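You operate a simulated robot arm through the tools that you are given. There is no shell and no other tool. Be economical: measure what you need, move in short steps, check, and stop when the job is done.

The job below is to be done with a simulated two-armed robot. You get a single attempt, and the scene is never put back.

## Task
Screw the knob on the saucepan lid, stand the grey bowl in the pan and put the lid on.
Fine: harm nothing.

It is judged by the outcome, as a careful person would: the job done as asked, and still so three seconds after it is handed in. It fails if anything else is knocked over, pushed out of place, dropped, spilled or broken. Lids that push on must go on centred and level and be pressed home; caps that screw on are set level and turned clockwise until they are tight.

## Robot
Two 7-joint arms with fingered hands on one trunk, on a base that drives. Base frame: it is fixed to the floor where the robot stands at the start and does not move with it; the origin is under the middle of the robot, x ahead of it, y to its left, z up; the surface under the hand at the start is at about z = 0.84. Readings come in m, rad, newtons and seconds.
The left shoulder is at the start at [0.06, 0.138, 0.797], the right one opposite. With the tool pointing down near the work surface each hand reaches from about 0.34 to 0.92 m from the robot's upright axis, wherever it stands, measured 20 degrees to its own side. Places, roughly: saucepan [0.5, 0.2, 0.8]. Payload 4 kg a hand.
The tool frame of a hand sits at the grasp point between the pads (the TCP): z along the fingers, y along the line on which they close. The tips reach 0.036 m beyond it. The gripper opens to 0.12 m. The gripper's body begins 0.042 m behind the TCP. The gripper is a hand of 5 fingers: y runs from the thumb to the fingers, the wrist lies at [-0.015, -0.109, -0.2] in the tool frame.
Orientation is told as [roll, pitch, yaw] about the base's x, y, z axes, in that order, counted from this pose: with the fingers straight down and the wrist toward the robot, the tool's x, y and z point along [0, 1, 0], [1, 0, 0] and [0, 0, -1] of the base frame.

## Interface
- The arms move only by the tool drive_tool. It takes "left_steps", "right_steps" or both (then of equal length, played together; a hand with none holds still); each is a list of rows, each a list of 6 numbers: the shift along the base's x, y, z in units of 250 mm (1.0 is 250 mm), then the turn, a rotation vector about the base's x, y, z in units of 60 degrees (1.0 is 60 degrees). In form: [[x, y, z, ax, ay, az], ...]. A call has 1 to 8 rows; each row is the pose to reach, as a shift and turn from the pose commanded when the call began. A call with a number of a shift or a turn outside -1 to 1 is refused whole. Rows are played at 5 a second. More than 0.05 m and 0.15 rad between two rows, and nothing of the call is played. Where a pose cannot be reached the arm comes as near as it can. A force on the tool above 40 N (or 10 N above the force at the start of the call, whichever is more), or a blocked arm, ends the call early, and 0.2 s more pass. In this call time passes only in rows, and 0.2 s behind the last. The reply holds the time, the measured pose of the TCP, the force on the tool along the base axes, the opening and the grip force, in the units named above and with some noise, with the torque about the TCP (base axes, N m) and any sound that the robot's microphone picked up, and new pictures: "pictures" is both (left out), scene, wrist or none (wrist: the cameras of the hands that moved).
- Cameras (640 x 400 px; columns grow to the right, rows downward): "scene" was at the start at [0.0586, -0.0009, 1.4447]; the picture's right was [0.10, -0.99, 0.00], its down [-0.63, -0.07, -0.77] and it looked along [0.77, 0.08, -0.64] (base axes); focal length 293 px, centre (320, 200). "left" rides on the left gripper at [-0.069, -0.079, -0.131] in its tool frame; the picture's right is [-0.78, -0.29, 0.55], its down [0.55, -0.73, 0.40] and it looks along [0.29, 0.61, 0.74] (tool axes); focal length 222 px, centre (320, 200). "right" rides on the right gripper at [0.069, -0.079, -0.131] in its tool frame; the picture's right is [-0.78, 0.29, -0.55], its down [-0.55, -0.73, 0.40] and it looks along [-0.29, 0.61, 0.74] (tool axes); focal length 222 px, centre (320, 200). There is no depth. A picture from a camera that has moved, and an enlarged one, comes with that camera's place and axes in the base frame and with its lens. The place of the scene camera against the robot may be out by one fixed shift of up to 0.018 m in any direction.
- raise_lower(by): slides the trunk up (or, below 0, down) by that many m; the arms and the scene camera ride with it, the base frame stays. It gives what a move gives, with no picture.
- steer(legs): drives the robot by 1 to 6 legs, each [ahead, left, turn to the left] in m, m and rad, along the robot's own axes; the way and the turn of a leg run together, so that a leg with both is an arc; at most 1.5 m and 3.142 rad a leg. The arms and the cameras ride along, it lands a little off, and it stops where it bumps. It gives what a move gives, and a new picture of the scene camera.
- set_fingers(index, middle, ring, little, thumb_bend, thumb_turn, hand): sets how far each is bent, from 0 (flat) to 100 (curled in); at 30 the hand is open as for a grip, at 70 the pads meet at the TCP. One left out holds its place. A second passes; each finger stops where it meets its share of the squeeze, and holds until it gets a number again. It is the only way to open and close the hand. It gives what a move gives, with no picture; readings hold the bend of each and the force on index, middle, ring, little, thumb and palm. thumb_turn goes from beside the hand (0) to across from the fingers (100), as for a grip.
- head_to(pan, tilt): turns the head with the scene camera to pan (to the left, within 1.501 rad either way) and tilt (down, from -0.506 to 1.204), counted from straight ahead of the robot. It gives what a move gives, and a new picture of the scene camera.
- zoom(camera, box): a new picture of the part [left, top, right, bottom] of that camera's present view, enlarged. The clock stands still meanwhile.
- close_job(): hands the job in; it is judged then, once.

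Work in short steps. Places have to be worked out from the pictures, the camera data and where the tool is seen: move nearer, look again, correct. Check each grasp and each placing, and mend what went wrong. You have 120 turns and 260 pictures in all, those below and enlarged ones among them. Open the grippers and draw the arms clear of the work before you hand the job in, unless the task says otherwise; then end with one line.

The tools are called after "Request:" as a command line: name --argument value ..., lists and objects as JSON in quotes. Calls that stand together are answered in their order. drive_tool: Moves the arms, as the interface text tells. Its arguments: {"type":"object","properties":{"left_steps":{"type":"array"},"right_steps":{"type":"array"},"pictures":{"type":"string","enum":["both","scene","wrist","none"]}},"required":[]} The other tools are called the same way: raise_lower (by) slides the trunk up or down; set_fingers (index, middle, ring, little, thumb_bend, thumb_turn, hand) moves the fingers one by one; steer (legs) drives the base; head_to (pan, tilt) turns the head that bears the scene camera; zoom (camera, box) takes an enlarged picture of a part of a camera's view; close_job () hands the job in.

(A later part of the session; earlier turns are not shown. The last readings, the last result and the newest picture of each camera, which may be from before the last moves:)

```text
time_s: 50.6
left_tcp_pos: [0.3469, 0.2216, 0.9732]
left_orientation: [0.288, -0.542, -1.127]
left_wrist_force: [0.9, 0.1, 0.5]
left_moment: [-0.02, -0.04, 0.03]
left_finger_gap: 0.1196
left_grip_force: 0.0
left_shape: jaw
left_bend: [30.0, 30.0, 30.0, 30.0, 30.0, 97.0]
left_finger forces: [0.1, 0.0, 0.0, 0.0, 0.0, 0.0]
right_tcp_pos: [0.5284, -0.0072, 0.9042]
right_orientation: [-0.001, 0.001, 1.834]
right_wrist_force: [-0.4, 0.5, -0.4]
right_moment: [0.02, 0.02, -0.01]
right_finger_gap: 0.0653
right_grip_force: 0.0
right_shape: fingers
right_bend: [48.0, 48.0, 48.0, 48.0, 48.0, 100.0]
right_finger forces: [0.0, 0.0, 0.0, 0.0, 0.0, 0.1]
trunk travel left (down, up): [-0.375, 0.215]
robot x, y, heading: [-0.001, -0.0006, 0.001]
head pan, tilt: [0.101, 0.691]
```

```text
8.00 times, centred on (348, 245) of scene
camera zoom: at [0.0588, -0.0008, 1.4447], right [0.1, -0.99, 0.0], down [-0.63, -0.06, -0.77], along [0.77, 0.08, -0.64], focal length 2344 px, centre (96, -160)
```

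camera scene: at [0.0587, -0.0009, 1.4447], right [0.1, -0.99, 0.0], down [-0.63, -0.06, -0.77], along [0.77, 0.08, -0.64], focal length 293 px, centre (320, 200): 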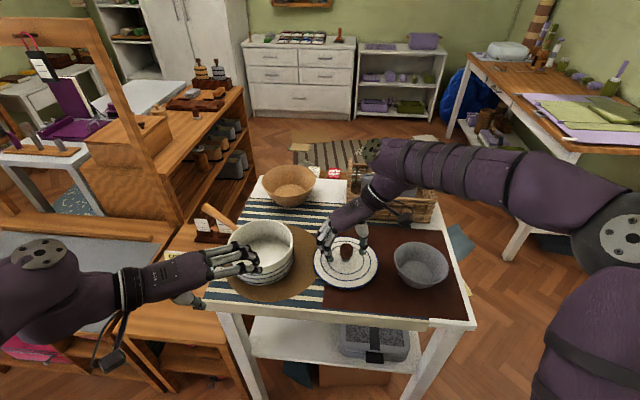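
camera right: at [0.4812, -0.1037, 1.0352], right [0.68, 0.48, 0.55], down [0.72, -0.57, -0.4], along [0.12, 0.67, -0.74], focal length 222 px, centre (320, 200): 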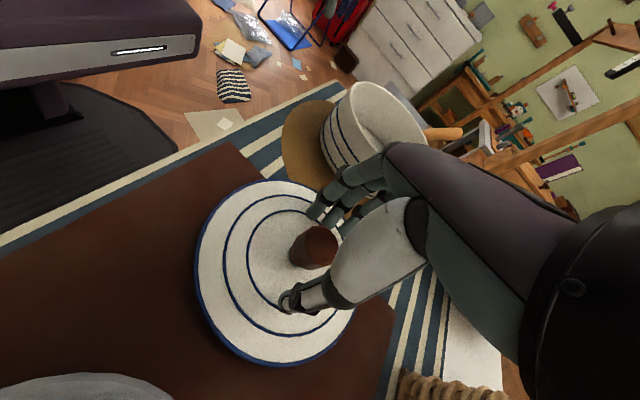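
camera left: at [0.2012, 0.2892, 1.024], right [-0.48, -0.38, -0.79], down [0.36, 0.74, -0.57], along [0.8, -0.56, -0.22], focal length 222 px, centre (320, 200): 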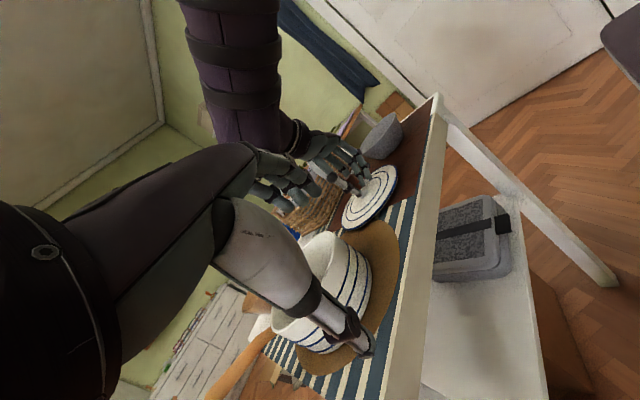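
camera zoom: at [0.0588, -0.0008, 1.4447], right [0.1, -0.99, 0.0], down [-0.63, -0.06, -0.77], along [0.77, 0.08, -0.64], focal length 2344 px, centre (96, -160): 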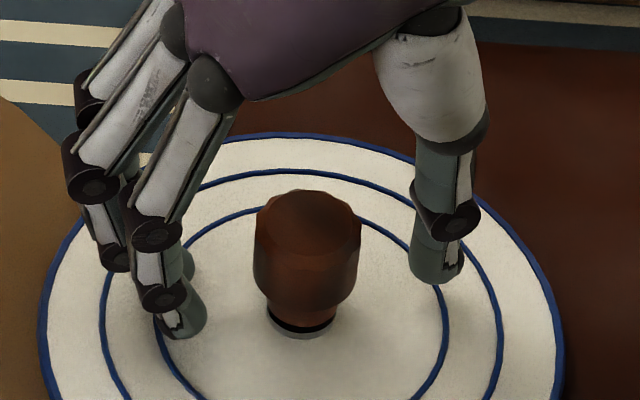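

Gap is visibly smaller. Regrip and drive another 177° clockwise.

Request:
set_fingers --hand "right" --index 72 --middle 72 --ring 56 --little 56 --thumb_bend 72

Request:
drive_tool --right_steps '[[0, 0, -0.004, 0, 0, -0.142], [0, 0, -0.005, 0, 0, -0.284], [0, 0, -0.005, 0, 0, -0.426], [0, 0, -0.006, 0, 0, -0.568], [0, 0, -0.006, 0, 0, -0.71], [0, 0, -0.007, 0, 0, -0.852], [0, 0, -0.007, 0, 0, -0.99]]' --pictures "none"

Request:
drive_tool --right_steps '[[0, 0, -0.004, 0, 0, -0.142], [0, 0, -0.004, 0, 0, -0.284], [0, 0, -0.005, 0, 0, -0.426], [0, 0, -0.006, 0, 0, -0.568], [0, 0, -0.006, 0, 0, -0.71], [0, 0, -0.007, 0, 0, -0.852], [0, 0, -0.007, 0, 0, -0.99]]' --pictures "none"

Request:
drive_tool --right_steps '[[0, 0, -0.001, 0, 0, -0.142], [0, 0, -0.002, 0, 0, -0.284], [0, 0, -0.003, 0, 0, -0.426], [0, 0, -0.004, 0, 0, -0.568], [0, 0, -0.004, 0, 0, -0.71], [0, 0, -0.005, 0, 0, -0.852], [0, 0, -0.005, 0, 0, -0.99]]' --pictures "none"

Request:
zoom --camera "left" --box '[340, 165, 390, 205]'

```text
time_s: 51.6
left_tcp_pos: [0.3468, 0.2215, 0.9725]
left_orientation: [0.289, -0.543, -1.126]
left_wrist_force: [-0.3, -0.5, 0.1]
left_moment: [-0.01, 0.04, 0.02]
left_finger_gap: 0.1193
left_grip_force: 0.1
left_shape: jaw
left_bend: [30.0, 30.0, 30.0, 30.0, 30.0, 97.0]
left_finger forces: [0.1, 0.1, 0.0, 0.1, 0.0, 0.0]
right_tcp_pos: [0.5284, -0.0093, 0.9045]
right_orientation: [-0.001, 0.001, 1.83]
right_wrist_force: [-0.2, -0.3, -2.0]
right_moment: [-0.1, -0.04, 0.03]
right_finger_gap: 0.0202
right_grip_force: 12.4
right_shape: fingers
right_bend: [64.0, 67.0, 56.0, 56.0, 65.0, 100.0]
right_finger forces: [7.6, 5.0, 0.0, 0.0, 11.8, 0.0]
trunk travel left (down, up): [-0.375, 0.215]
robot x, y, heading: [-0.0015, -0.0004, 0.001]
head pan, tilt: [0.101, 0.691]
```

```text
time_s: 53.2
left_tcp_pos: [0.3477, 0.2229, 0.9737]
left_orientation: [0.29, -0.543, -1.126]
left_wrist_force: [-1.2, -0.7, -0.5]
left_moment: [0.02, -0.02, 0.01]
left_finger_gap: 0.1194
left_grip_force: 0.1
left_shape: jaw
left_bend: [30.0, 30.0, 30.0, 30.0, 30.0, 97.0]
left_finger forces: [0.1, 0.0, 0.0, 0.1, 0.0, 0.0]
right_tcp_pos: [0.5284, -0.0084, 0.9019]
right_orientation: [0.001, -0.001, 0.792]
right_wrist_force: [-0.2, -0.8, -2.0]
right_moment: [-0.04, 0.08, -0.02]
right_finger_gap: 0.0199
right_grip_force: 11.6
right_shape: fingers
right_bend: [64.0, 67.0, 56.0, 56.0, 65.0, 100.0]
right_finger forces: [7.2, 4.9, 0.0, 0.0, 11.1, 0.1]
trunk travel left (down, up): [-0.375, 0.215]
robot x, y, heading: [-0.0032, 0.0038, 0.002]
head pan, tilt: [0.101, 0.691]
```

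```text
time_s: 54.8
left_tcp_pos: [0.3469, 0.2229, 0.9738]
left_orientation: [0.29, -0.544, -1.125]
left_wrist_force: [0.1, 0.2, 1.6]
left_moment: [0.01, 0.04, 0.04]
left_finger_gap: 0.1197
left_grip_force: 0.0
left_shape: jaw
left_bend: [30.0, 30.0, 30.0, 30.0, 30.0, 97.0]
left_finger forces: [0.0, 0.1, 0.0, 0.0, 0.0, 0.0]
right_tcp_pos: [0.5278, -0.0084, 0.8992]
right_orientation: [0.003, 0.001, -0.246]
right_wrist_force: [-0.5, 0.0, -1.2]
right_moment: [0.03, 0.1, 0.03]
right_finger_gap: 0.0193
right_grip_force: 11.3
right_shape: fingers
right_bend: [64.0, 68.0, 56.0, 56.0, 66.0, 100.0]
right_finger forces: [7.1, 4.9, 0.0, 0.0, 10.7, 0.0]
trunk travel left (down, up): [-0.375, 0.215]
robot x, y, heading: [0.0015, 0.0042, -0.002]
head pan, tilt: [0.101, 0.691]
```

```text
time_s: 56.4
left_tcp_pos: [0.347, 0.2221, 0.9729]
left_orientation: [0.29, -0.544, -1.126]
left_wrist_force: [0.5, -0.9, -0.3]
left_moment: [0.01, 0.02, 0.0]
left_finger_gap: 0.1198
left_grip_force: 0.1
left_shape: jaw
left_bend: [30.0, 30.0, 30.0, 30.0, 30.0, 97.0]
left_finger forces: [0.1, 0.0, 0.2, 0.0, 0.0, 0.1]
right_tcp_pos: [0.5282, -0.0082, 0.897]
right_orientation: [-0.001, -0.001, -1.282]
right_wrist_force: [1.3, 0.1, -0.3]
right_moment: [0.13, -0.02, 0.04]
right_finger_gap: 0.0184
right_grip_force: 11.2
right_shape: fingers
right_bend: [65.0, 68.0, 56.0, 56.0, 66.0, 100.0]
right_finger forces: [7.1, 4.4, 0.0, 0.0, 10.3, 0.1]
trunk travel left (down, up): [-0.375, 0.215]
robot x, y, heading: [-0.0011, -0.0009, 0.002]
head pan, tilt: [0.101, 0.691]
```

```text
10.00 times, centred on (365, 185) of left
camera zoom: at [0.2017, 0.2892, 1.0239], right [-0.48, -0.38, -0.79], down [0.36, 0.74, -0.57], along [0.8, -0.56, -0.22], focal length 2221 px, centre (-130, 350)
```

zoom: 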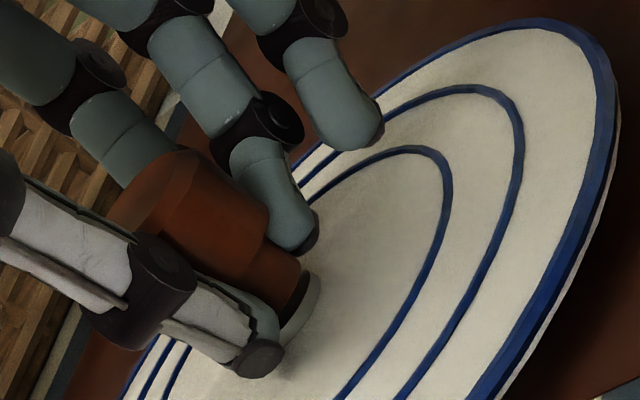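

Knob is nearly down. One more cycle: open, rotate back, regrip, turn.

Request:
set_fingers --hand "right" --index 48 --middle 48 --ring 48 --little 48 --thumb_bend 48

Request:
drive_tool --right_steps '[[0, 0, 0.018, 0, 0, 0.142], [0, 0, 0.018, 0, 0, 0.284], [0, 0, 0.018, 0, 0, 0.426], [0, 0, 0.018, 0, 0, 0.568], [0, 0, 0.018, 0, 0, 0.71], [0, 0, 0.018, 0, 0, 0.852], [0, 0, 0.018, 0, 0, 0.99]]' --pictures "none"

Request:
zoom --camera "left" --box '[340, 165, 390, 205]'

Request:
drive_tool --right_steps '[[0, 0, 0, 0, 0, 0.142], [0, 0, 0, 0, 0, 0.284], [0, 0, 0, 0, 0, 0.426], [0, 0, 0, 0, 0, 0.568], [0, 0, 0, 0, 0, 0.71], [0, 0, 0, 0, 0, 0.852], [0, 0, 0, 0, 0, 0.99]]' --pictures "none"

Request:
drive_tool --right_steps '[[0, 0, 0, 0, 0, 0.142], [0, 0, 0, 0, 0, 0.284], [0, 0, 0, 0, 0, 0.426], [0, 0, 0, 0, 0, 0.568], [0, 0, 0, 0, 0, 0.71], [0, 0, 0, 0, 0, 0.852], [0, 0, 0, 0, 0, 0.99]]' --pictures "none"

Request:
set_fingers --hand "right" --index 74 --middle 74 --ring 56 --little 56 --thumb_bend 74

Request:
drive_tool --right_steps '[[0, 0, -0.004, 0, 0, -0.142], [0, 0, -0.005, 0, 0, -0.284], [0, 0, -0.005, 0, 0, -0.426], [0, 0, -0.006, 0, 0, -0.568], [0, 0, -0.006, 0, 0, -0.71], [0, 0, -0.007, 0, 0, -0.852], [0, 0, -0.007, 0, 0, -0.99]]' --pictures "none"

Request:
zoom --camera "left" --box '[340, 165, 390, 205]'

```text
time_s: 57.4
left_tcp_pos: [0.347, 0.2209, 0.9739]
left_orientation: [0.289, -0.542, -1.127]
left_wrist_force: [0.6, -0.2, 0.3]
left_moment: [-0.01, 0.02, 0.02]
left_finger_gap: 0.1194
left_grip_force: 0.1
left_shape: jaw
left_bend: [30.0, 30.0, 30.0, 30.0, 30.0, 97.0]
left_finger forces: [0.1, 0.0, 0.1, 0.0, 0.1, 0.1]
right_tcp_pos: [0.5287, -0.0095, 0.8972]
right_orientation: [0.0, 0.0, -1.281]
right_wrist_force: [1.0, 0.0, -0.3]
right_moment: [0.05, 0.01, -0.01]
right_finger_gap: 0.0651
right_grip_force: 0.2
right_shape: fingers
right_bend: [48.0, 48.0, 48.0, 48.0, 48.0, 100.0]
right_finger forces: [0.0, 0.0, 0.0, 0.0, 0.1, 0.0]
trunk travel left (down, up): [-0.375, 0.215]
robot x, y, heading: [-0.0002, -0.0001, 0.0]
head pan, tilt: [0.101, 0.691]
```

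```text
time_s: 59.0
left_tcp_pos: [0.3469, 0.2225, 0.9733]
left_orientation: [0.292, -0.543, -1.127]
left_wrist_force: [0.7, 0.2, -0.1]
left_moment: [-0.01, 0.0, -0.03]
left_finger_gap: 0.1195
left_grip_force: 0.0
left_shape: jaw
left_bend: [30.0, 30.0, 30.0, 30.0, 30.0, 97.0]
left_finger forces: [0.1, 0.0, 0.0, 0.0, 0.1, 0.0]
right_tcp_pos: [0.5269, -0.0091, 0.9035]
right_orientation: [0.0, 0.0, -0.242]
right_wrist_force: [-0.2, -0.8, 0.4]
right_moment: [-0.01, -0.02, 0.02]
right_finger_gap: 0.0652
right_grip_force: 0.1
right_shape: fingers
right_bend: [48.0, 48.0, 48.0, 48.0, 48.0, 100.0]
right_finger forces: [0.1, 0.0, 0.0, 0.0, 0.0, 0.0]
trunk travel left (down, up): [-0.375, 0.215]
robot x, y, heading: [0.0013, -0.0007, -0.003]
head pan, tilt: [0.101, 0.691]
```

```text
10.00 times, centred on (365, 185) of left
camera zoom: at [0.2016, 0.289, 1.0239], right [-0.48, -0.38, -0.79], down [0.36, 0.74, -0.57], along [0.8, -0.56, -0.22], focal length 2221 px, centre (-130, 350)
```

zoom: 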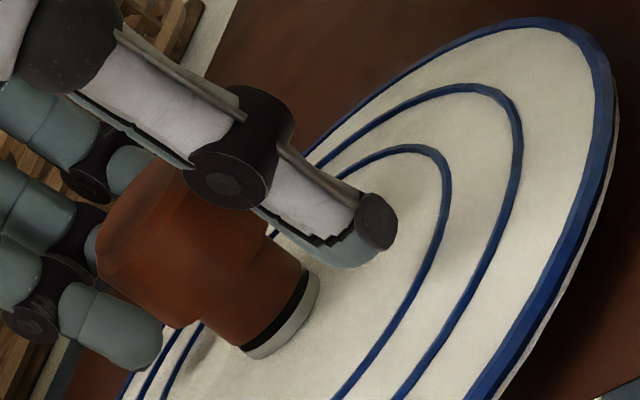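

```text
time_s: 60.6
left_tcp_pos: [0.3478, 0.2218, 0.9726]
left_orientation: [0.29, -0.543, -1.127]
left_wrist_force: [-0.3, 0.2, 0.5]
left_moment: [0.0, -0.01, -0.01]
left_finger_gap: 0.1196
left_grip_force: 0.2
left_shape: jaw
left_bend: [30.0, 30.0, 30.0, 30.0, 30.0, 97.0]
left_finger forces: [0.0, 0.0, 0.0, 0.0, 0.0, 0.1]
right_tcp_pos: [0.5282, -0.0084, 0.9038]
right_orientation: [0.003, -0.002, 0.794]
right_wrist_force: [-0.1, -0.9, -1.5]
right_moment: [0.01, 0.01, 0.01]
right_finger_gap: 0.0655
right_grip_force: 0.1
right_shape: fingers
right_bend: [48.0, 48.0, 48.0, 48.0, 48.0, 100.0]
right_finger forces: [0.0, 0.0, 0.1, 0.0, 0.0, 0.0]
trunk travel left (down, up): [-0.375, 0.215]
robot x, y, heading: [-0.0017, 0.001, 0.002]
head pan, tilt: [0.101, 0.691]
```

```text
time_s: 62.2
left_tcp_pos: [0.3473, 0.2222, 0.9729]
left_orientation: [0.29, -0.542, -1.129]
left_wrist_force: [-0.3, -0.4, -0.5]
left_moment: [0.0, -0.02, 0.02]
left_finger_gap: 0.1199
left_grip_force: 0.0
left_shape: jaw
left_bend: [30.0, 30.0, 30.0, 30.0, 30.0, 97.0]
left_finger forces: [0.0, 0.0, 0.0, 0.0, 0.1, 0.0]
right_tcp_pos: [0.5292, -0.0089, 0.9038]
right_orientation: [0.0, 0.001, 1.833]
right_wrist_force: [0.7, 0.2, 0.3]
right_moment: [-0.01, -0.01, 0.01]
right_finger_gap: 0.0652
right_grip_force: 0.1
right_shape: fingers
right_bend: [48.0, 48.0, 48.0, 48.0, 48.0, 100.0]
right_finger forces: [0.0, 0.0, 0.1, 0.0, 0.0, 0.1]
trunk travel left (down, up): [-0.375, 0.215]
robot x, y, heading: [-0.0017, -0.0008, 0.004]
head pan, tilt: [0.101, 0.691]
```

```text
time_s: 63.2
left_tcp_pos: [0.3475, 0.2225, 0.9731]
left_orientation: [0.289, -0.542, -1.128]
left_wrist_force: [0.6, -0.1, -0.1]
left_moment: [0.01, -0.02, 0.01]
left_finger_gap: 0.1196
left_grip_force: 0.0
left_shape: jaw
left_bend: [30.0, 30.0, 30.0, 30.0, 30.0, 97.0]
left_finger forces: [0.0, 0.0, 0.1, 0.1, 0.1, 0.0]
right_tcp_pos: [0.5291, -0.0087, 0.9052]
right_orientation: [0.0, 0.0, 1.829]
right_wrist_force: [0.8, -1.4, -0.9]
right_moment: [-0.24, -0.04, -0.01]
right_finger_gap: 0.0194
right_grip_force: 16.2
right_shape: fingers
right_bend: [72.0, 72.0, 56.0, 56.0, 65.0, 100.0]
right_finger forces: [9.4, 7.2, 0.0, 0.0, 15.6, 0.0]
trunk travel left (down, up): [-0.375, 0.215]
robot x, y, heading: [-0.0023, 0.0032, 0.003]
head pan, tilt: [0.101, 0.691]
```

```text
time_s: 64.8
left_tcp_pos: [0.3459, 0.2221, 0.9728]
left_orientation: [0.291, -0.543, -1.126]
left_wrist_force: [0.5, 0.0, -1.4]
left_moment: [-0.03, -0.01, 0.01]
left_finger_gap: 0.1196
left_grip_force: 0.1
left_shape: jaw
left_bend: [30.0, 30.0, 30.0, 30.0, 30.0, 97.0]
left_finger forces: [0.0, 0.0, 0.0, 0.0, 0.1, 0.0]
right_tcp_pos: [0.5282, -0.0086, 0.9018]
right_orientation: [0.001, -0.001, 0.792]
right_wrist_force: [0.4, 0.0, -1.3]
right_moment: [-0.13, 0.13, 0.03]
right_finger_gap: 0.0185
right_grip_force: 15.3
right_shape: fingers
right_bend: [72.0, 72.0, 56.0, 56.0, 65.0, 100.0]
right_finger forces: [9.0, 7.5, 0.1, 0.1, 14.9, 0.0]
trunk travel left (down, up): [-0.375, 0.215]
robot x, y, heading: [-0.0001, 0.0024, 0.002]
head pan, tilt: [0.101, 0.691]
```

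```text
10.00 times, centred on (365, 185) of left
camera zoom: at [0.2015, 0.2893, 1.0239], right [-0.48, -0.38, -0.79], down [0.36, 0.74, -0.57], along [0.8, -0.56, -0.22], focal length 2221 px, centre (-130, 350)
```

zoom: 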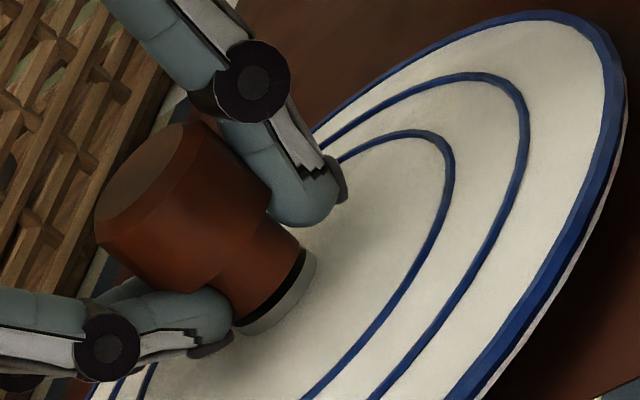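

Only a thin slit remains. Continue clockwise.

Request:
drive_tool --right_steps '[[0, 0, -0.004, 0, 0, -0.142], [0, 0, -0.004, 0, 0, -0.284], [0, 0, -0.005, 0, 0, -0.426], [0, 0, -0.006, 0, 0, -0.568], [0, 0, -0.006, 0, 0, -0.71], [0, 0, -0.007, 0, 0, -0.852], [0, 0, -0.007, 0, 0, -0.99]]' --pictures "none"

Request:
drive_tool --right_steps '[[0, 0, -0.001, 0, 0, -0.142], [0, 0, -0.002, 0, 0, -0.284], [0, 0, -0.003, 0, 0, -0.426], [0, 0, -0.004, 0, 0, -0.568], [0, 0, -0.004, 0, 0, -0.71], [0, 0, -0.005, 0, 0, -0.852], [0, 0, -0.005, 0, 0, -0.99]]' --pictures "none"

Request:
set_fingers --hand "right" --index 48 --middle 48 --ring 48 --little 48 --thumb_bend 48

Request:
drive_tool --right_steps '[[0, 0, 0.018, 0, 0, 0.142], [0, 0, 0.018, 0, 0, 0.284], [0, 0, 0.018, 0, 0, 0.426], [0, 0, 0.018, 0, 0, 0.568], [0, 0, 0.018, 0, 0, 0.71], [0, 0, 0.018, 0, 0, 0.852], [0, 0, 0.018, 0, 0, 0.99]]' --pictures "none"

Request:
zoom --camera "left" --box '[340, 165, 390, 205]'

```text
time_s: 66.4
left_tcp_pos: [0.3466, 0.2227, 0.9731]
left_orientation: [0.289, -0.543, -1.125]
left_wrist_force: [-0.3, 0.1, -0.5]
left_moment: [0.01, -0.01, -0.01]
left_finger_gap: 0.1194
left_grip_force: 0.1
left_shape: jaw
left_bend: [30.0, 30.0, 30.0, 30.0, 30.0, 97.0]
left_finger forces: [0.1, 0.0, 0.0, 0.1, 0.0, 0.1]
right_tcp_pos: [0.5271, -0.0075, 0.9007]
right_orientation: [0.001, 0.0, -0.245]
right_wrist_force: [0.6, -0.2, -0.9]
right_moment: [0.06, 0.16, 0.04]
right_finger_gap: 0.0181
right_grip_force: 15.6
right_shape: fingers
right_bend: [72.0, 72.0, 56.0, 56.0, 65.0, 100.0]
right_finger forces: [9.1, 8.2, 0.1, 0.0, 13.9, 0.0]
trunk travel left (down, up): [-0.375, 0.215]
robot x, y, heading: [-0.0036, -0.0009, -0.003]
head pan, tilt: [0.101, 0.691]
```

```text
time_s: 68.0
left_tcp_pos: [0.3473, 0.2224, 0.9733]
left_orientation: [0.288, -0.542, -1.127]
left_wrist_force: [0.0, 0.1, -0.5]
left_moment: [0.03, -0.03, 0.0]
left_finger_gap: 0.1198
left_grip_force: 0.1
left_shape: jaw
left_bend: [30.0, 30.0, 30.0, 30.0, 30.0, 97.0]
left_finger forces: [0.0, 0.0, 0.1, 0.0, 0.1, 0.0]
right_tcp_pos: [0.5282, -0.0077, 0.899]
right_orientation: [0.001, 0.0, -1.284]
right_wrist_force: [-0.3, -0.5, -1.6]
right_moment: [0.15, 0.07, 0.07]
right_finger_gap: 0.0177
right_grip_force: 16.4
right_shape: fingers
right_bend: [72.0, 72.0, 56.0, 56.0, 66.0, 100.0]
right_finger forces: [9.4, 9.3, 0.0, 0.0, 14.0, 0.0]
trunk travel left (down, up): [-0.375, 0.215]
robot x, y, heading: [0.0044, -0.0013, 0.003]
head pan, tilt: [0.101, 0.691]
```

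```text
time_s: 69.0
left_tcp_pos: [0.3476, 0.2221, 0.9729]
left_orientation: [0.29, -0.544, -1.13]
left_wrist_force: [0.0, -0.1, 0.3]
left_moment: [-0.02, 0.04, 0.01]
left_finger_gap: 0.1197
left_grip_force: 0.1
left_shape: jaw
left_bend: [30.0, 30.0, 30.0, 30.0, 30.0, 97.0]
left_finger forces: [0.0, 0.0, 0.0, 0.0, 0.1, 0.0]
right_tcp_pos: [0.5279, -0.0074, 0.8988]
right_orientation: [0.001, 0.0, -1.281]
right_wrist_force: [0.0, 0.7, 0.1]
right_moment: [0.02, 0.0, -0.04]
right_finger_gap: 0.0652
right_grip_force: 0.0
right_shape: fingers
right_bend: [48.0, 48.0, 48.0, 48.0, 48.0, 100.0]
right_finger forces: [0.1, 0.2, 0.0, 0.1, 0.1, 0.0]
trunk travel left (down, up): [-0.375, 0.215]
robot x, y, heading: [-0.0017, -0.0, 0.003]
head pan, tilt: [0.101, 0.691]
```

```text
time_s: 70.6
left_tcp_pos: [0.3466, 0.2217, 0.9727]
left_orientation: [0.293, -0.543, -1.127]
left_wrist_force: [0.4, -0.2, 0.2]
left_moment: [0.03, -0.03, 0.05]
left_finger_gap: 0.1198
left_grip_force: 0.2
left_shape: jaw
left_bend: [30.0, 30.0, 30.0, 30.0, 30.0, 97.0]
left_finger forces: [0.0, 0.0, 0.0, 0.0, 0.1, 0.0]
right_tcp_pos: [0.527, -0.0087, 0.9028]
right_orientation: [0.0, -0.001, -0.242]
right_wrist_force: [0.3, -0.9, 0.2]
right_moment: [0.02, -0.01, 0.03]
right_finger_gap: 0.0653
right_grip_force: 0.0
right_shape: fingers
right_bend: [48.0, 48.0, 48.0, 48.0, 48.0, 100.0]
right_finger forces: [0.1, 0.0, 0.0, 0.1, 0.0, 0.0]
trunk travel left (down, up): [-0.375, 0.215]
robot x, y, heading: [-0.002, -0.0012, -0.0]
head pan, tilt: [0.101, 0.691]
```

```text
10.00 times, centred on (365, 185) of left
camera zoom: at [0.2016, 0.289, 1.0239], right [-0.48, -0.38, -0.79], down [0.36, 0.74, -0.57], along [0.8, -0.56, -0.22], focal length 2221 px, centre (-130, 350)
```

zoom: 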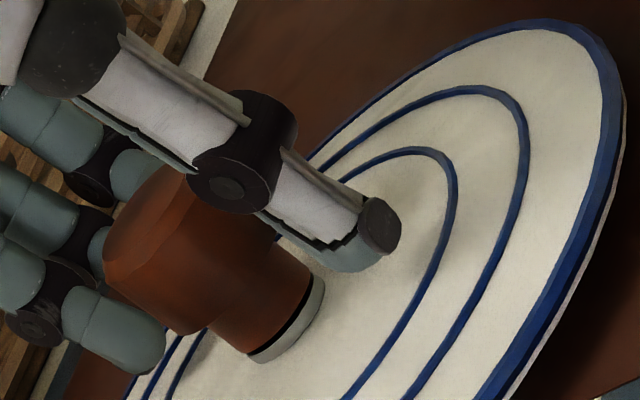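

Slit nearly gone and torque beginning to rise. Another cycle, this time finishing to tightness.

Request:
drive_tool --right_steps '[[0, 0, 0, 0, 0, 0.142], [0, 0, 0, 0, 0, 0.284], [0, 0, 0, 0, 0, 0.426], [0, 0, 0, 0, 0, 0.568], [0, 0, 0, 0, 0, 0.71], [0, 0, 0, 0, 0, 0.852], [0, 0, 0, 0, 0, 0.99]]' --pictures "none"

Request:
drive_tool --right_steps '[[0, 0, 0, 0, 0, 0.142], [0, 0, 0, 0, 0, 0.284], [0, 0, 0, 0, 0, 0.426], [0, 0, 0, 0, 0, 0.568], [0, 0, 0, 0, 0, 0.71], [0, 0, 0, 0, 0, 0.852], [0, 0, 0, 0, 0, 0.99]]' --pictures "none"

Request:
set_fingers --hand "right" --index 74 --middle 74 --ring 56 --little 56 --thumb_bend 74

Request:
drive_tool --right_steps '[[0, 0, -0.006, 0, 0, -0.142], [0, 0, -0.009, 0, 0, -0.284], [0, 0, -0.01, 0, 0, -0.426], [0, 0, -0.011, 0, 0, -0.568], [0, 0, -0.012, 0, 0, -0.71], [0, 0, -0.013, 0, 0, -0.852], [0, 0, -0.014, 0, 0, -0.99]]' --pictures "none"

Request:
drive_tool --right_steps '[[0, 0, -0.004, 0, 0, -0.142], [0, 0, -0.004, 0, 0, -0.284], [0, 0, -0.005, 0, 0, -0.426], [0, 0, -0.006, 0, 0, -0.568], [0, 0, -0.006, 0, 0, -0.71], [0, 0, -0.007, 0, 0, -0.852], [0, 0, -0.007, 0, 0, -0.99]]' --pictures "none"

Request:
zoom --camera "left" --box '[340, 165, 390, 205]'

```text
time_s: 72.2
left_tcp_pos: [0.3471, 0.2223, 0.9722]
left_orientation: [0.291, -0.543, -1.128]
left_wrist_force: [-0.1, 0.0, 0.1]
left_moment: [0.02, -0.03, -0.03]
left_finger_gap: 0.1199
left_grip_force: 0.0
left_shape: jaw
left_bend: [30.0, 30.0, 30.0, 30.0, 30.0, 97.0]
left_finger forces: [0.1, 0.0, 0.0, 0.0, 0.1, 0.0]
right_tcp_pos: [0.5285, -0.0067, 0.9033]
right_orientation: [0.0, 0.0, 0.795]
right_wrist_force: [-0.7, 0.6, 1.1]
right_moment: [-0.04, 0.01, 0.02]
right_finger_gap: 0.0654
right_grip_force: 0.1
right_shape: fingers
right_bend: [48.0, 48.0, 48.0, 48.0, 48.0, 100.0]
right_finger forces: [0.0, 0.0, 0.0, 0.0, 0.0, 0.0]
trunk travel left (down, up): [-0.375, 0.215]
robot x, y, heading: [0.0036, 0.0001, -0.001]
head pan, tilt: [0.101, 0.691]
```

```text
time_s: 73.8
left_tcp_pos: [0.3482, 0.2213, 0.9737]
left_orientation: [0.29, -0.542, -1.129]
left_wrist_force: [-0.9, 0.6, 0.1]
left_moment: [-0.01, 0.0, 0.05]
left_finger_gap: 0.1197
left_grip_force: 0.1
left_shape: jaw
left_bend: [30.0, 30.0, 30.0, 30.0, 30.0, 97.0]
left_finger forces: [0.0, 0.0, 0.1, 0.1, 0.0, 0.0]
right_tcp_pos: [0.5275, -0.0088, 0.9023]
right_orientation: [-0.001, -0.001, 1.832]
right_wrist_force: [0.9, 0.0, -0.7]
right_moment: [0.05, 0.02, 0.0]
right_finger_gap: 0.0653
right_grip_force: 0.1
right_shape: fingers
right_bend: [48.0, 48.0, 48.0, 48.0, 48.0, 100.0]
right_finger forces: [0.1, 0.0, 0.1, 0.0, 0.0, 0.0]
trunk travel left (down, up): [-0.375, 0.215]
robot x, y, heading: [-0.0012, 0.0008, 0.003]
head pan, tilt: [0.101, 0.691]
```

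```text
time_s: 74.8
left_tcp_pos: [0.3469, 0.2219, 0.9727]
left_orientation: [0.287, -0.542, -1.124]
left_wrist_force: [-0.2, -0.7, -0.1]
left_moment: [0.01, 0.03, 0.02]
left_finger_gap: 0.1195
left_grip_force: 0.1
left_shape: jaw
left_bend: [30.0, 30.0, 30.0, 30.0, 30.0, 97.0]
left_finger forces: [0.0, 0.0, 0.0, 0.0, 0.1, 0.0]
right_tcp_pos: [0.5285, -0.0088, 0.9021]
right_orientation: [0.0, -0.001, 1.829]
right_wrist_force: [0.4, -0.9, -1.5]
right_moment: [-0.24, -0.04, 0.06]
right_finger_gap: 0.0194
right_grip_force: 16.4
right_shape: fingers
right_bend: [72.0, 72.0, 56.0, 56.0, 65.0, 100.0]
right_finger forces: [9.9, 6.9, 0.1, 0.0, 15.5, 0.1]
trunk travel left (down, up): [-0.375, 0.215]
robot x, y, heading: [-0.0015, 0.0017, -0.003]
head pan, tilt: [0.101, 0.691]
```

```text
time_s: 76.4
left_tcp_pos: [0.3468, 0.2225, 0.9723]
left_orientation: [0.291, -0.542, -1.127]
left_wrist_force: [-0.5, -0.5, -0.2]
left_moment: [-0.01, -0.02, -0.02]
left_finger_gap: 0.1196
left_grip_force: 0.1
left_shape: jaw
left_bend: [30.0, 30.0, 30.0, 30.0, 30.0, 97.0]
left_finger forces: [0.0, 0.0, 0.0, 0.0, 0.0, 0.0]
right_tcp_pos: [0.5287, -0.0077, 0.8996]
right_orientation: [0.0, -0.002, 0.792]
right_wrist_force: [-0.4, -0.4, -0.6]
right_moment: [-0.14, 0.17, 0.07]
right_finger_gap: 0.0186
right_grip_force: 15.4
right_shape: fingers
right_bend: [72.0, 72.0, 56.0, 56.0, 65.0, 100.0]
right_finger forces: [9.3, 6.8, 0.0, 0.0, 14.6, 0.1]
trunk travel left (down, up): [-0.375, 0.215]
robot x, y, heading: [-0.0004, 0.0005, 0.002]
head pan, tilt: [0.101, 0.691]
```

```text
time_s: 78.0
left_tcp_pos: [0.3475, 0.2221, 0.9729]
left_orientation: [0.29, -0.541, -1.127]
left_wrist_force: [-0.2, 0.8, 0.4]
left_moment: [-0.01, 0.0, 0.02]
left_finger_gap: 0.1198
left_grip_force: 0.1
left_shape: jaw
left_bend: [30.0, 30.0, 30.0, 30.0, 30.0, 97.0]
left_finger forces: [0.0, 0.0, 0.0, 0.0, 0.1, 0.1]
right_tcp_pos: [0.5281, -0.0079, 0.8992]
right_orientation: [0.0, -0.001, -0.245]
right_wrist_force: [-0.6, -0.3, -0.7]
right_moment: [0.03, 0.08, 0.03]
right_finger_gap: 0.018
right_grip_force: 14.7
right_shape: fingers
right_bend: [72.0, 72.0, 56.0, 56.0, 66.0, 100.0]
right_finger forces: [9.0, 7.5, 0.0, 0.0, 14.1, 0.1]
trunk travel left (down, up): [-0.375, 0.215]
robot x, y, heading: [-0.0009, -0.0026, 0.0]
head pan, tilt: [0.101, 0.691]
```

```text
10.00 times, centred on (365, 185) of left
camera zoom: at [0.2017, 0.2893, 1.0238], right [-0.48, -0.38, -0.79], down [0.36, 0.74, -0.57], along [0.8, -0.56, -0.22], focal length 2221 px, centre (-130, 350)
```

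zoom: 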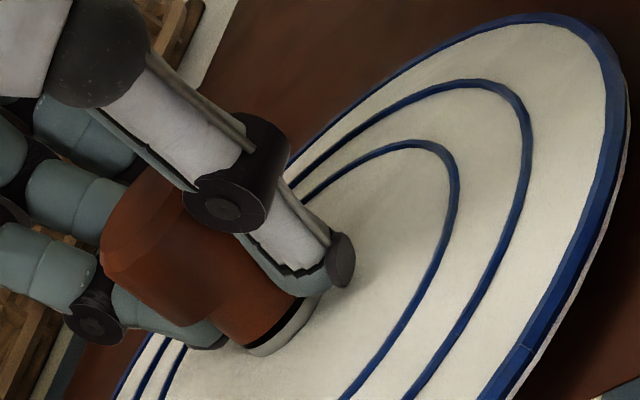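

A seam mark on the lid rim appears, suggesting the lid now turns with the knob. I press down more firmly (few mm command) before turning on, so that the table holds the lid.

Request:
drive_tool --right_steps '[[0, 0, -0.006, 0, 0, 0], [0, 0, -0.012, 0, 0, 0]]' --pictures "none"

Request:
zoom --camera "left" --box '[330, 155, 410, 225]'

```text
time_s: 78.6
left_tcp_pos: [0.3473, 0.222, 0.9734]
left_orientation: [0.291, -0.543, -1.128]
left_wrist_force: [-0.8, -0.5, -0.6]
left_moment: [-0.02, -0.03, 0.02]
left_finger_gap: 0.1198
left_grip_force: 0.1
left_shape: jaw
left_bend: [30.0, 30.0, 30.0, 30.0, 30.0, 97.0]
left_finger forces: [0.0, 0.0, 0.0, 0.0, 0.0, 0.0]
right_tcp_pos: [0.5283, -0.0089, 0.8944]
right_orientation: [0.002, -0.002, -0.245]
right_wrist_force: [-0.4, -1.3, 2.7]
right_moment: [0.05, 0.15, 0.07]
right_finger_gap: 0.0176
right_grip_force: 16.2
right_shape: fingers
right_bend: [72.0, 72.0, 56.0, 56.0, 66.0, 100.0]
right_finger forces: [8.9, 7.9, 0.0, 0.1, 14.6, 0.0]
trunk travel left (down, up): [-0.375, 0.215]
robot x, y, heading: [-0.0014, 0.0007, 0.001]
head pan, tilt: [0.101, 0.691]
```

```text
5.71 times, centred on (370, 190) of left
camera zoom: at [0.2015, 0.2892, 1.024], right [-0.48, -0.38, -0.79], down [0.36, 0.74, -0.57], along [0.8, -0.56, -0.22], focal length 1269 px, centre (34, 257)
```

zoom: 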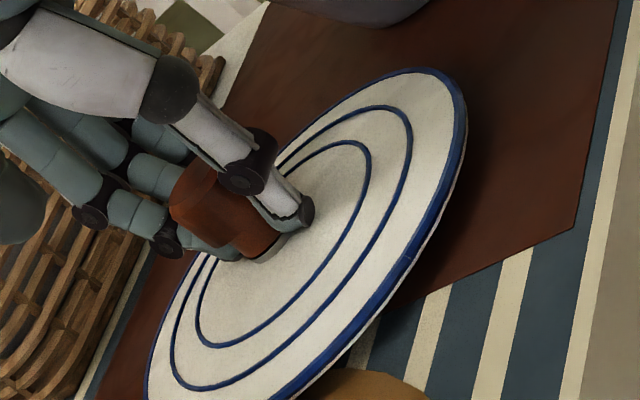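

Fz now +2.7 N (pressing). Turn 60° and see whether the rim seam moves.

Request:
drive_tool --right_steps '[[0, 0, -0.008, 0, 0, 0], [0, 0, -0.008, 0, 0, -0.142], [0, 0, -0.008, 0, 0, -0.284], [0, 0, -0.009, 0, 0, -0.426], [0, 0, -0.009, 0, 0, -0.568], [0, 0, -0.009, 0, 0, -0.71], [0, 0, -0.01, 0, 0, -0.852], [0, 0, -0.01, 0, 0, -0.99]]' --pictures "none"

Request:
zoom --camera "left" --box '[330, 155, 410, 225]'

Request:
zoom --camera "scene" --box '[300, 225, 396, 295]'

```text
time_s: 80.4
left_tcp_pos: [0.347, 0.2212, 0.9733]
left_orientation: [0.292, -0.542, -1.128]
left_wrist_force: [-0.4, 0.4, 0.1]
left_moment: [-0.01, -0.01, 0.03]
left_finger_gap: 0.1198
left_grip_force: 0.0
left_shape: jaw
left_bend: [30.0, 30.0, 30.0, 30.0, 30.0, 97.0]
left_finger forces: [0.0, 0.0, 0.1, 0.1, 0.1, 0.1]
right_tcp_pos: [0.5267, -0.008, 0.893]
right_orientation: [0.0, 0.001, -1.283]
right_wrist_force: [-1.4, -2.6, 8.5]
right_moment: [0.04, 0.05, 0.25]
right_finger_gap: 0.0157
right_grip_force: 21.4
right_shape: fingers
right_bend: [73.0, 73.0, 56.0, 56.0, 68.0, 100.0]
right_finger forces: [12.7, 4.9, 0.0, 0.0, 25.8, 0.0]
trunk travel left (down, up): [-0.375, 0.215]
robot x, y, heading: [-0.0016, -0.0014, 0.001]
head pan, tilt: [0.101, 0.691]
```

```text
5.71 times, centred on (370, 190) of left
camera zoom: at [0.201, 0.2891, 1.024], right [-0.48, -0.38, -0.79], down [0.36, 0.74, -0.57], along [0.8, -0.56, -0.22], focal length 1269 px, centre (34, 257)
```

zoom: 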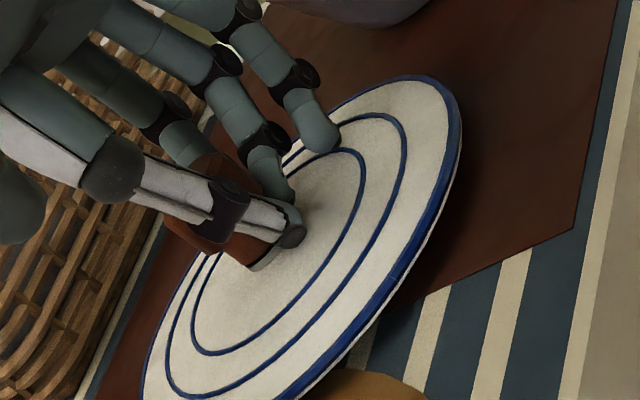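

```text
5.71 times, centred on (348, 260) of scene
camera zoom: at [0.0577, -0.001, 1.4447], right [0.1, -0.99, 0.0], down [-0.63, -0.06, -0.77], along [0.77, 0.08, -0.64], focal length 1674 px, centre (160, -143)
```

zoom: 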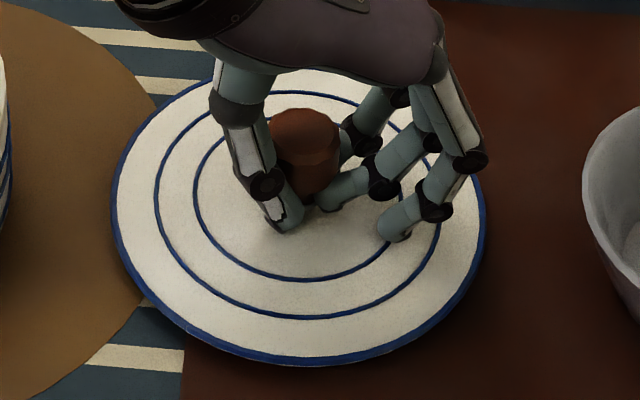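

Torque rose to 0.25 N·m and the seam barely moved, so it's tightening. I open, rotate back and inspect.

Request:
set_fingers --hand "right" --index 48 --middle 48 --ring 48 --little 48 --thumb_bend 48

Request:
drive_tool --right_steps '[[0, 0, 0.02, 0, 0, 0], [0, 0, 0.032, 0, 0, 0.142], [0, 0, 0.032, 0, 0, 0.284], [0, 0, 0.032, 0, 0, 0.426], [0, 0, 0.032, 0, 0, 0.568], [0, 0, 0.032, 0, 0, 0.71], [0, 0, 0.032, 0, 0, 0.852], [0, 0, 0.032, 0, 0, 0.99]]' --pictures "none"

Request:
zoom --camera "left" --box '[340, 165, 390, 205]'

Request:
drive_tool --right_steps '[[0, 0, 0, 0, 0, 0.142], [0, 0, 0, 0, 0, 0.284], [0, 0, 0, 0, 0, 0.426], [0, 0, 0, 0, 0, 0.568], [0, 0, 0, 0, 0, 0.71], [0, 0, 0, 0, 0, 0.852], [0, 0, 0, 0, 0, 0.99]]' --pictures "none"

Request:
zoom --camera "scene" --box '[318, 225, 378, 265]'

Request:
zoom --camera "left" --box '[340, 165, 390, 205]'

Request:
zoom --camera "right" --box '[240, 190, 400, 290]'

```text
time_s: 81.4
left_tcp_pos: [0.346, 0.2227, 0.9729]
left_orientation: [0.292, -0.542, -1.127]
left_wrist_force: [0.4, -0.3, -0.2]
left_moment: [-0.01, -0.02, -0.02]
left_finger_gap: 0.1198
left_grip_force: 0.1
left_shape: jaw
left_bend: [30.0, 30.0, 30.0, 30.0, 30.0, 97.0]
left_finger forces: [0.1, 0.0, 0.1, 0.0, 0.1, 0.0]
right_tcp_pos: [0.527, -0.0094, 0.893]
right_orientation: [0.003, -0.001, -1.28]
right_wrist_force: [-0.3, 1.9, 23.1]
right_moment: [-0.7, -0.36, 0.01]
right_finger_gap: 0.0607
right_grip_force: 11.0
right_shape: fingers
right_bend: [49.0, 48.0, 48.0, 48.0, 48.0, 100.0]
right_finger forces: [20.3, 2.0, 0.0, 0.0, 0.1, 0.0]
trunk travel left (down, up): [-0.375, 0.215]
robot x, y, heading: [-0.0016, -0.0011, 0.0]
head pan, tilt: [0.101, 0.691]
```

```text
time_s: 83.2
left_tcp_pos: [0.3459, 0.2218, 0.9733]
left_orientation: [0.291, -0.542, -1.127]
left_wrist_force: [-1.1, 0.2, 0.0]
left_moment: [-0.01, 0.02, -0.02]
left_finger_gap: 0.1197
left_grip_force: 0.1
left_shape: jaw
left_bend: [30.0, 30.0, 30.0, 30.0, 30.0, 97.0]
left_finger forces: [0.0, 0.0, 0.1, 0.0, 0.0, 0.0]
right_tcp_pos: [0.5282, -0.0085, 0.9013]
right_orientation: [0.0, 0.001, -0.239]
right_wrist_force: [0.6, 0.0, 0.1]
right_moment: [-0.02, -0.01, -0.01]
right_finger_gap: 0.0653
right_grip_force: 0.2
right_shape: fingers
right_bend: [48.0, 48.0, 48.0, 48.0, 48.0, 100.0]
right_finger forces: [0.0, 0.0, 0.0, 0.0, 0.1, 0.0]
trunk travel left (down, up): [-0.375, 0.215]
robot x, y, heading: [-0.0007, -0.0001, -0.004]
head pan, tilt: [0.101, 0.691]
```

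```text
10.00 times, centred on (365, 185) of left
camera zoom: at [0.2016, 0.289, 1.0239], right [-0.48, -0.38, -0.79], down [0.36, 0.74, -0.57], along [0.8, -0.56, -0.22], focal length 2221 px, centre (-130, 350)
```

zoom: 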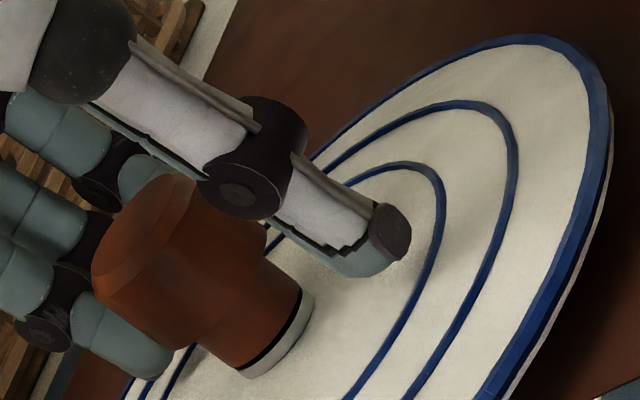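

```text
time_s: 84.8
left_tcp_pos: [0.3468, 0.2214, 0.9738]
left_orientation: [0.288, -0.544, -1.127]
left_wrist_force: [0.0, 0.1, 0.4]
left_moment: [0.02, 0.01, 0.03]
left_finger_gap: 0.1197
left_grip_force: 0.0
left_shape: jaw
left_bend: [30.0, 30.0, 30.0, 30.0, 30.0, 97.0]
left_finger forces: [0.0, 0.0, 0.1, 0.0, 0.0, 0.0]
right_tcp_pos: [0.5287, -0.0071, 0.9004]
right_orientation: [0.0, 0.0, 0.792]
right_wrist_force: [-0.6, -0.9, 0.0]
right_moment: [0.04, 0.01, -0.02]
right_finger_gap: 0.0652
right_grip_force: 0.1
right_shape: fingers
right_bend: [48.0, 48.0, 48.0, 48.0, 48.0, 100.0]
right_finger forces: [0.0, 0.1, 0.0, 0.0, 0.0, 0.0]
trunk travel left (down, up): [-0.375, 0.215]
robot x, y, heading: [-0.0004, -0.0021, 0.002]
head pan, tilt: [0.101, 0.691]
```

```text
10.00 times, centred on (348, 245) of scene
camera zoom: at [0.0588, -0.0011, 1.4447], right [0.1, -0.99, 0.0], down [-0.63, -0.06, -0.77], along [0.77, 0.08, -0.64], focal length 2930 px, centre (40, -250)
```

zoom: 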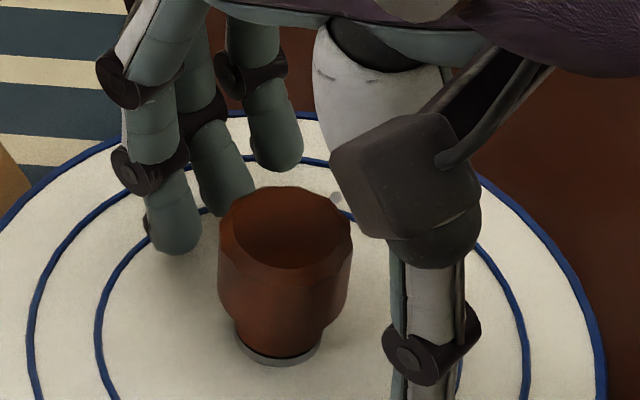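

```text
10.00 times, centred on (365, 185) of left
camera zoom: at [0.2017, 0.289, 1.0239], right [-0.48, -0.38, -0.79], down [0.36, 0.74, -0.57], along [0.8, -0.56, -0.22], focal length 2221 px, centre (-130, 350)
```

zoom: 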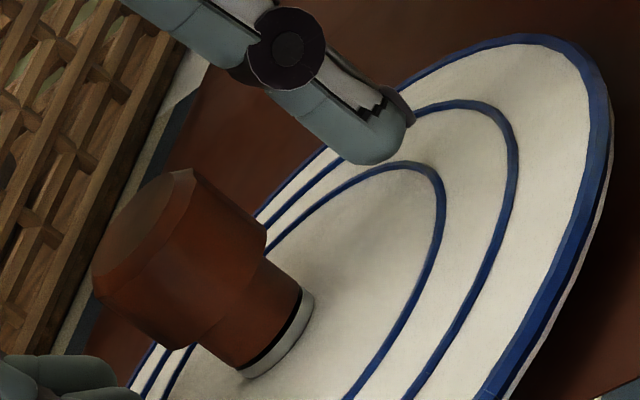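

```text
4.00 times, centred on (320, 240) of right
camera zoom: at [0.4236, -0.0174, 1.0311], right [0.76, -0.34, 0.55], down [-0.12, -0.91, -0.4], along [0.63, 0.24, -0.74], focal length 888 px, centre (320, 40)
```

zoom: 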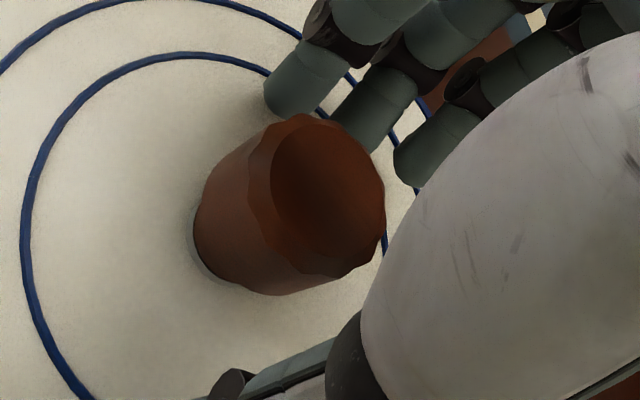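

Only a hairline shadow remains under the knob. I grip again here, press and turn to test tightness.

Request:
drive_tool --right_steps '[[0, 0.008, 0.004, 0, 0, 0.0]]' --pictures "none"

Request:
set_fingers --hand "right" --index 76 --middle 76 --ring 56 --little 56 --thumb_bend 76

Request:
drive_tool --right_steps '[[0, 0, -0.008, 0, 0, 0], [0, 0, -0.016, 0, 0, 0], [0, 0, -0.022, 0, 0, -0.1], [0, 0, -0.022, 0, 0, -0.2], [0, 0, -0.022, 0, 0, -0.3], [0, 0, -0.022, 0, 0, -0.4], [0, 0, -0.022, 0, 0, -0.5]]' --pictures "none"

Request:
zoom --camera "left" --box '[330, 155, 410, 225]'

```text
time_s: 85.2
left_tcp_pos: [0.3474, 0.2218, 0.9722]
left_orientation: [0.291, -0.543, -1.127]
left_wrist_force: [-0.2, 0.1, -0.9]
left_moment: [0.0, -0.06, -0.02]
left_finger_gap: 0.1196
left_grip_force: 0.0
left_shape: jaw
left_bend: [30.0, 30.0, 30.0, 30.0, 30.0, 97.0]
left_finger forces: [0.0, 0.1, 0.0, 0.0, 0.0, 0.1]
right_tcp_pos: [0.5285, -0.0048, 0.9009]
right_orientation: [0.0, 0.0, 0.794]
right_wrist_force: [0.1, 0.7, -0.5]
right_moment: [0.0, -0.02, 0.03]
right_finger_gap: 0.065
right_grip_force: 0.1
right_shape: fingers
right_bend: [48.0, 48.0, 48.0, 48.0, 48.0, 100.0]
right_finger forces: [0.0, 0.0, 0.0, 0.0, 0.0, 0.0]
trunk travel left (down, up): [-0.375, 0.215]
robot x, y, heading: [-0.0009, -0.0031, -0.002]
head pan, tilt: [0.101, 0.691]
```

```text
time_s: 86.2
left_tcp_pos: [0.3473, 0.2224, 0.9724]
left_orientation: [0.29, -0.542, -1.127]
left_wrist_force: [-0.3, 0.6, -0.8]
left_moment: [-0.01, 0.0, -0.01]
left_finger_gap: 0.1198
left_grip_force: 0.0
left_shape: jaw
left_bend: [30.0, 30.0, 30.0, 30.0, 30.0, 97.0]
left_finger forces: [0.0, 0.1, 0.0, 0.0, 0.0, 0.0]
right_tcp_pos: [0.5281, -0.0059, 0.9008]
right_orientation: [0.0, 0.002, 0.793]
right_wrist_force: [-1.2, -0.4, -3.3]
right_moment: [-0.05, 0.07, 0.04]
right_finger_gap: 0.0185
right_grip_force: 19.2
right_shape: fingers
right_bend: [64.0, 67.0, 56.0, 56.0, 66.0, 100.0]
right_finger forces: [10.5, 9.6, 0.0, 0.0, 17.8, 0.0]
trunk travel left (down, up): [-0.375, 0.215]
robot x, y, heading: [-0.0003, -0.0025, 0.003]
head pan, tilt: [0.101, 0.691]
```

```text
time_s: 87.8
left_tcp_pos: [0.3478, 0.222, 0.9733]
left_orientation: [0.289, -0.543, -1.126]
left_wrist_force: [-0.1, 0.5, 0.5]
left_moment: [0.01, 0.01, 0.03]
left_finger_gap: 0.1197
left_grip_force: 0.0
left_shape: jaw
left_bend: [30.0, 30.0, 30.0, 30.0, 30.0, 97.0]
left_finger forces: [0.1, 0.0, 0.0, 0.0, 0.0, 0.0]
right_tcp_pos: [0.5282, -0.0065, 0.8959]
right_orientation: [0.002, 0.001, 0.266]
right_wrist_force: [-0.8, 1.2, 1.6]
right_moment: [-0.05, 0.07, 0.12]
right_finger_gap: 0.0176
right_grip_force: 19.4
right_shape: fingers
right_bend: [72.0, 72.0, 56.0, 56.0, 66.0, 100.0]
right_finger forces: [10.8, 11.5, 0.0, 0.1, 17.1, 0.1]
trunk travel left (down, up): [-0.375, 0.215]
robot x, y, heading: [0.0021, 0.0035, 0.002]
head pan, tilt: [0.101, 0.691]
```

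```text
5.71 times, centred on (370, 190) of left
camera zoom: at [0.2015, 0.2894, 1.0239], right [-0.48, -0.38, -0.79], down [0.36, 0.74, -0.57], along [0.8, -0.56, -0.22], focal length 1269 px, centre (34, 257)
```

zoom: 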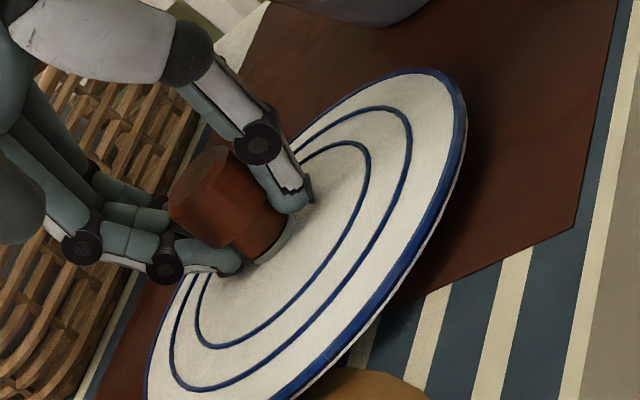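

The seam moved along with the knob: the lid itself is turning, i.e. the knob is tight up to ~0.12 N·m. I press harder and turn a bit more to finish it firmly.

Request:
drive_tool --right_steps '[[0, 0, -0.008, 0, 0, 0], [0, 0, -0.014, 0, 0, 0], [0, 0, -0.016, 0, 0, -0.1], [0, 0, -0.016, 0, 0, -0.2], [0, 0, -0.016, 0, 0, -0.3], [0, 0, -0.016, 0, 0, -0.4], [0, 0, -0.016, 0, 0, -0.5]]' --pictures "none"

Request:
zoom --camera "left" --box '[330, 155, 410, 225]'

```text
time_s: 89.4
left_tcp_pos: [0.3454, 0.2221, 0.974]
left_orientation: [0.29, -0.542, -1.127]
left_wrist_force: [0.0, -0.7, 0.2]
left_moment: [0.0, 0.01, -0.01]
left_finger_gap: 0.1199
left_grip_force: 0.0
left_shape: jaw
left_bend: [30.0, 30.0, 30.0, 30.0, 30.0, 97.0]
left_finger forces: [0.0, 0.0, 0.0, 0.0, 0.1, 0.1]
right_tcp_pos: [0.5281, -0.0055, 0.8924]
right_orientation: [-0.001, -0.001, -0.257]
right_wrist_force: [2.6, -2.4, 25.4]
right_moment: [-0.03, 0.24, 0.16]
right_finger_gap: 0.0167
right_grip_force: 27.8
right_shape: fingers
right_bend: [72.0, 72.0, 56.0, 56.0, 69.0, 100.0]
right_finger forces: [11.8, 8.6, 0.0, 0.0, 34.7, 0.0]
trunk travel left (down, up): [-0.375, 0.215]
robot x, y, heading: [0.0017, -0.0005, 0.001]
head pan, tilt: [0.101, 0.691]
```

```text
5.71 times, centred on (370, 190) of left
camera zoom: at [0.2007, 0.289, 1.0241], right [-0.48, -0.38, -0.79], down [0.36, 0.74, -0.57], along [0.8, -0.56, -0.22], focal length 1269 px, centre (34, 257)
```

zoom: 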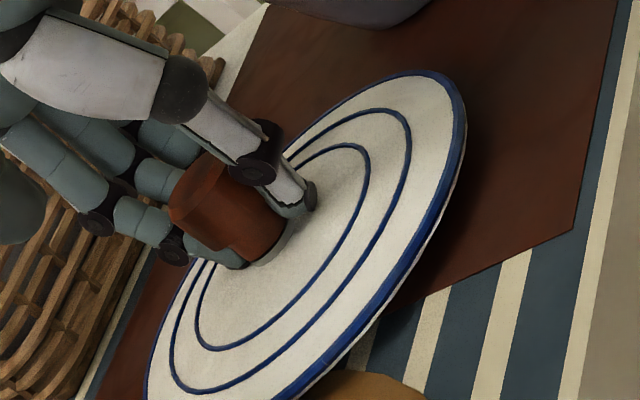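

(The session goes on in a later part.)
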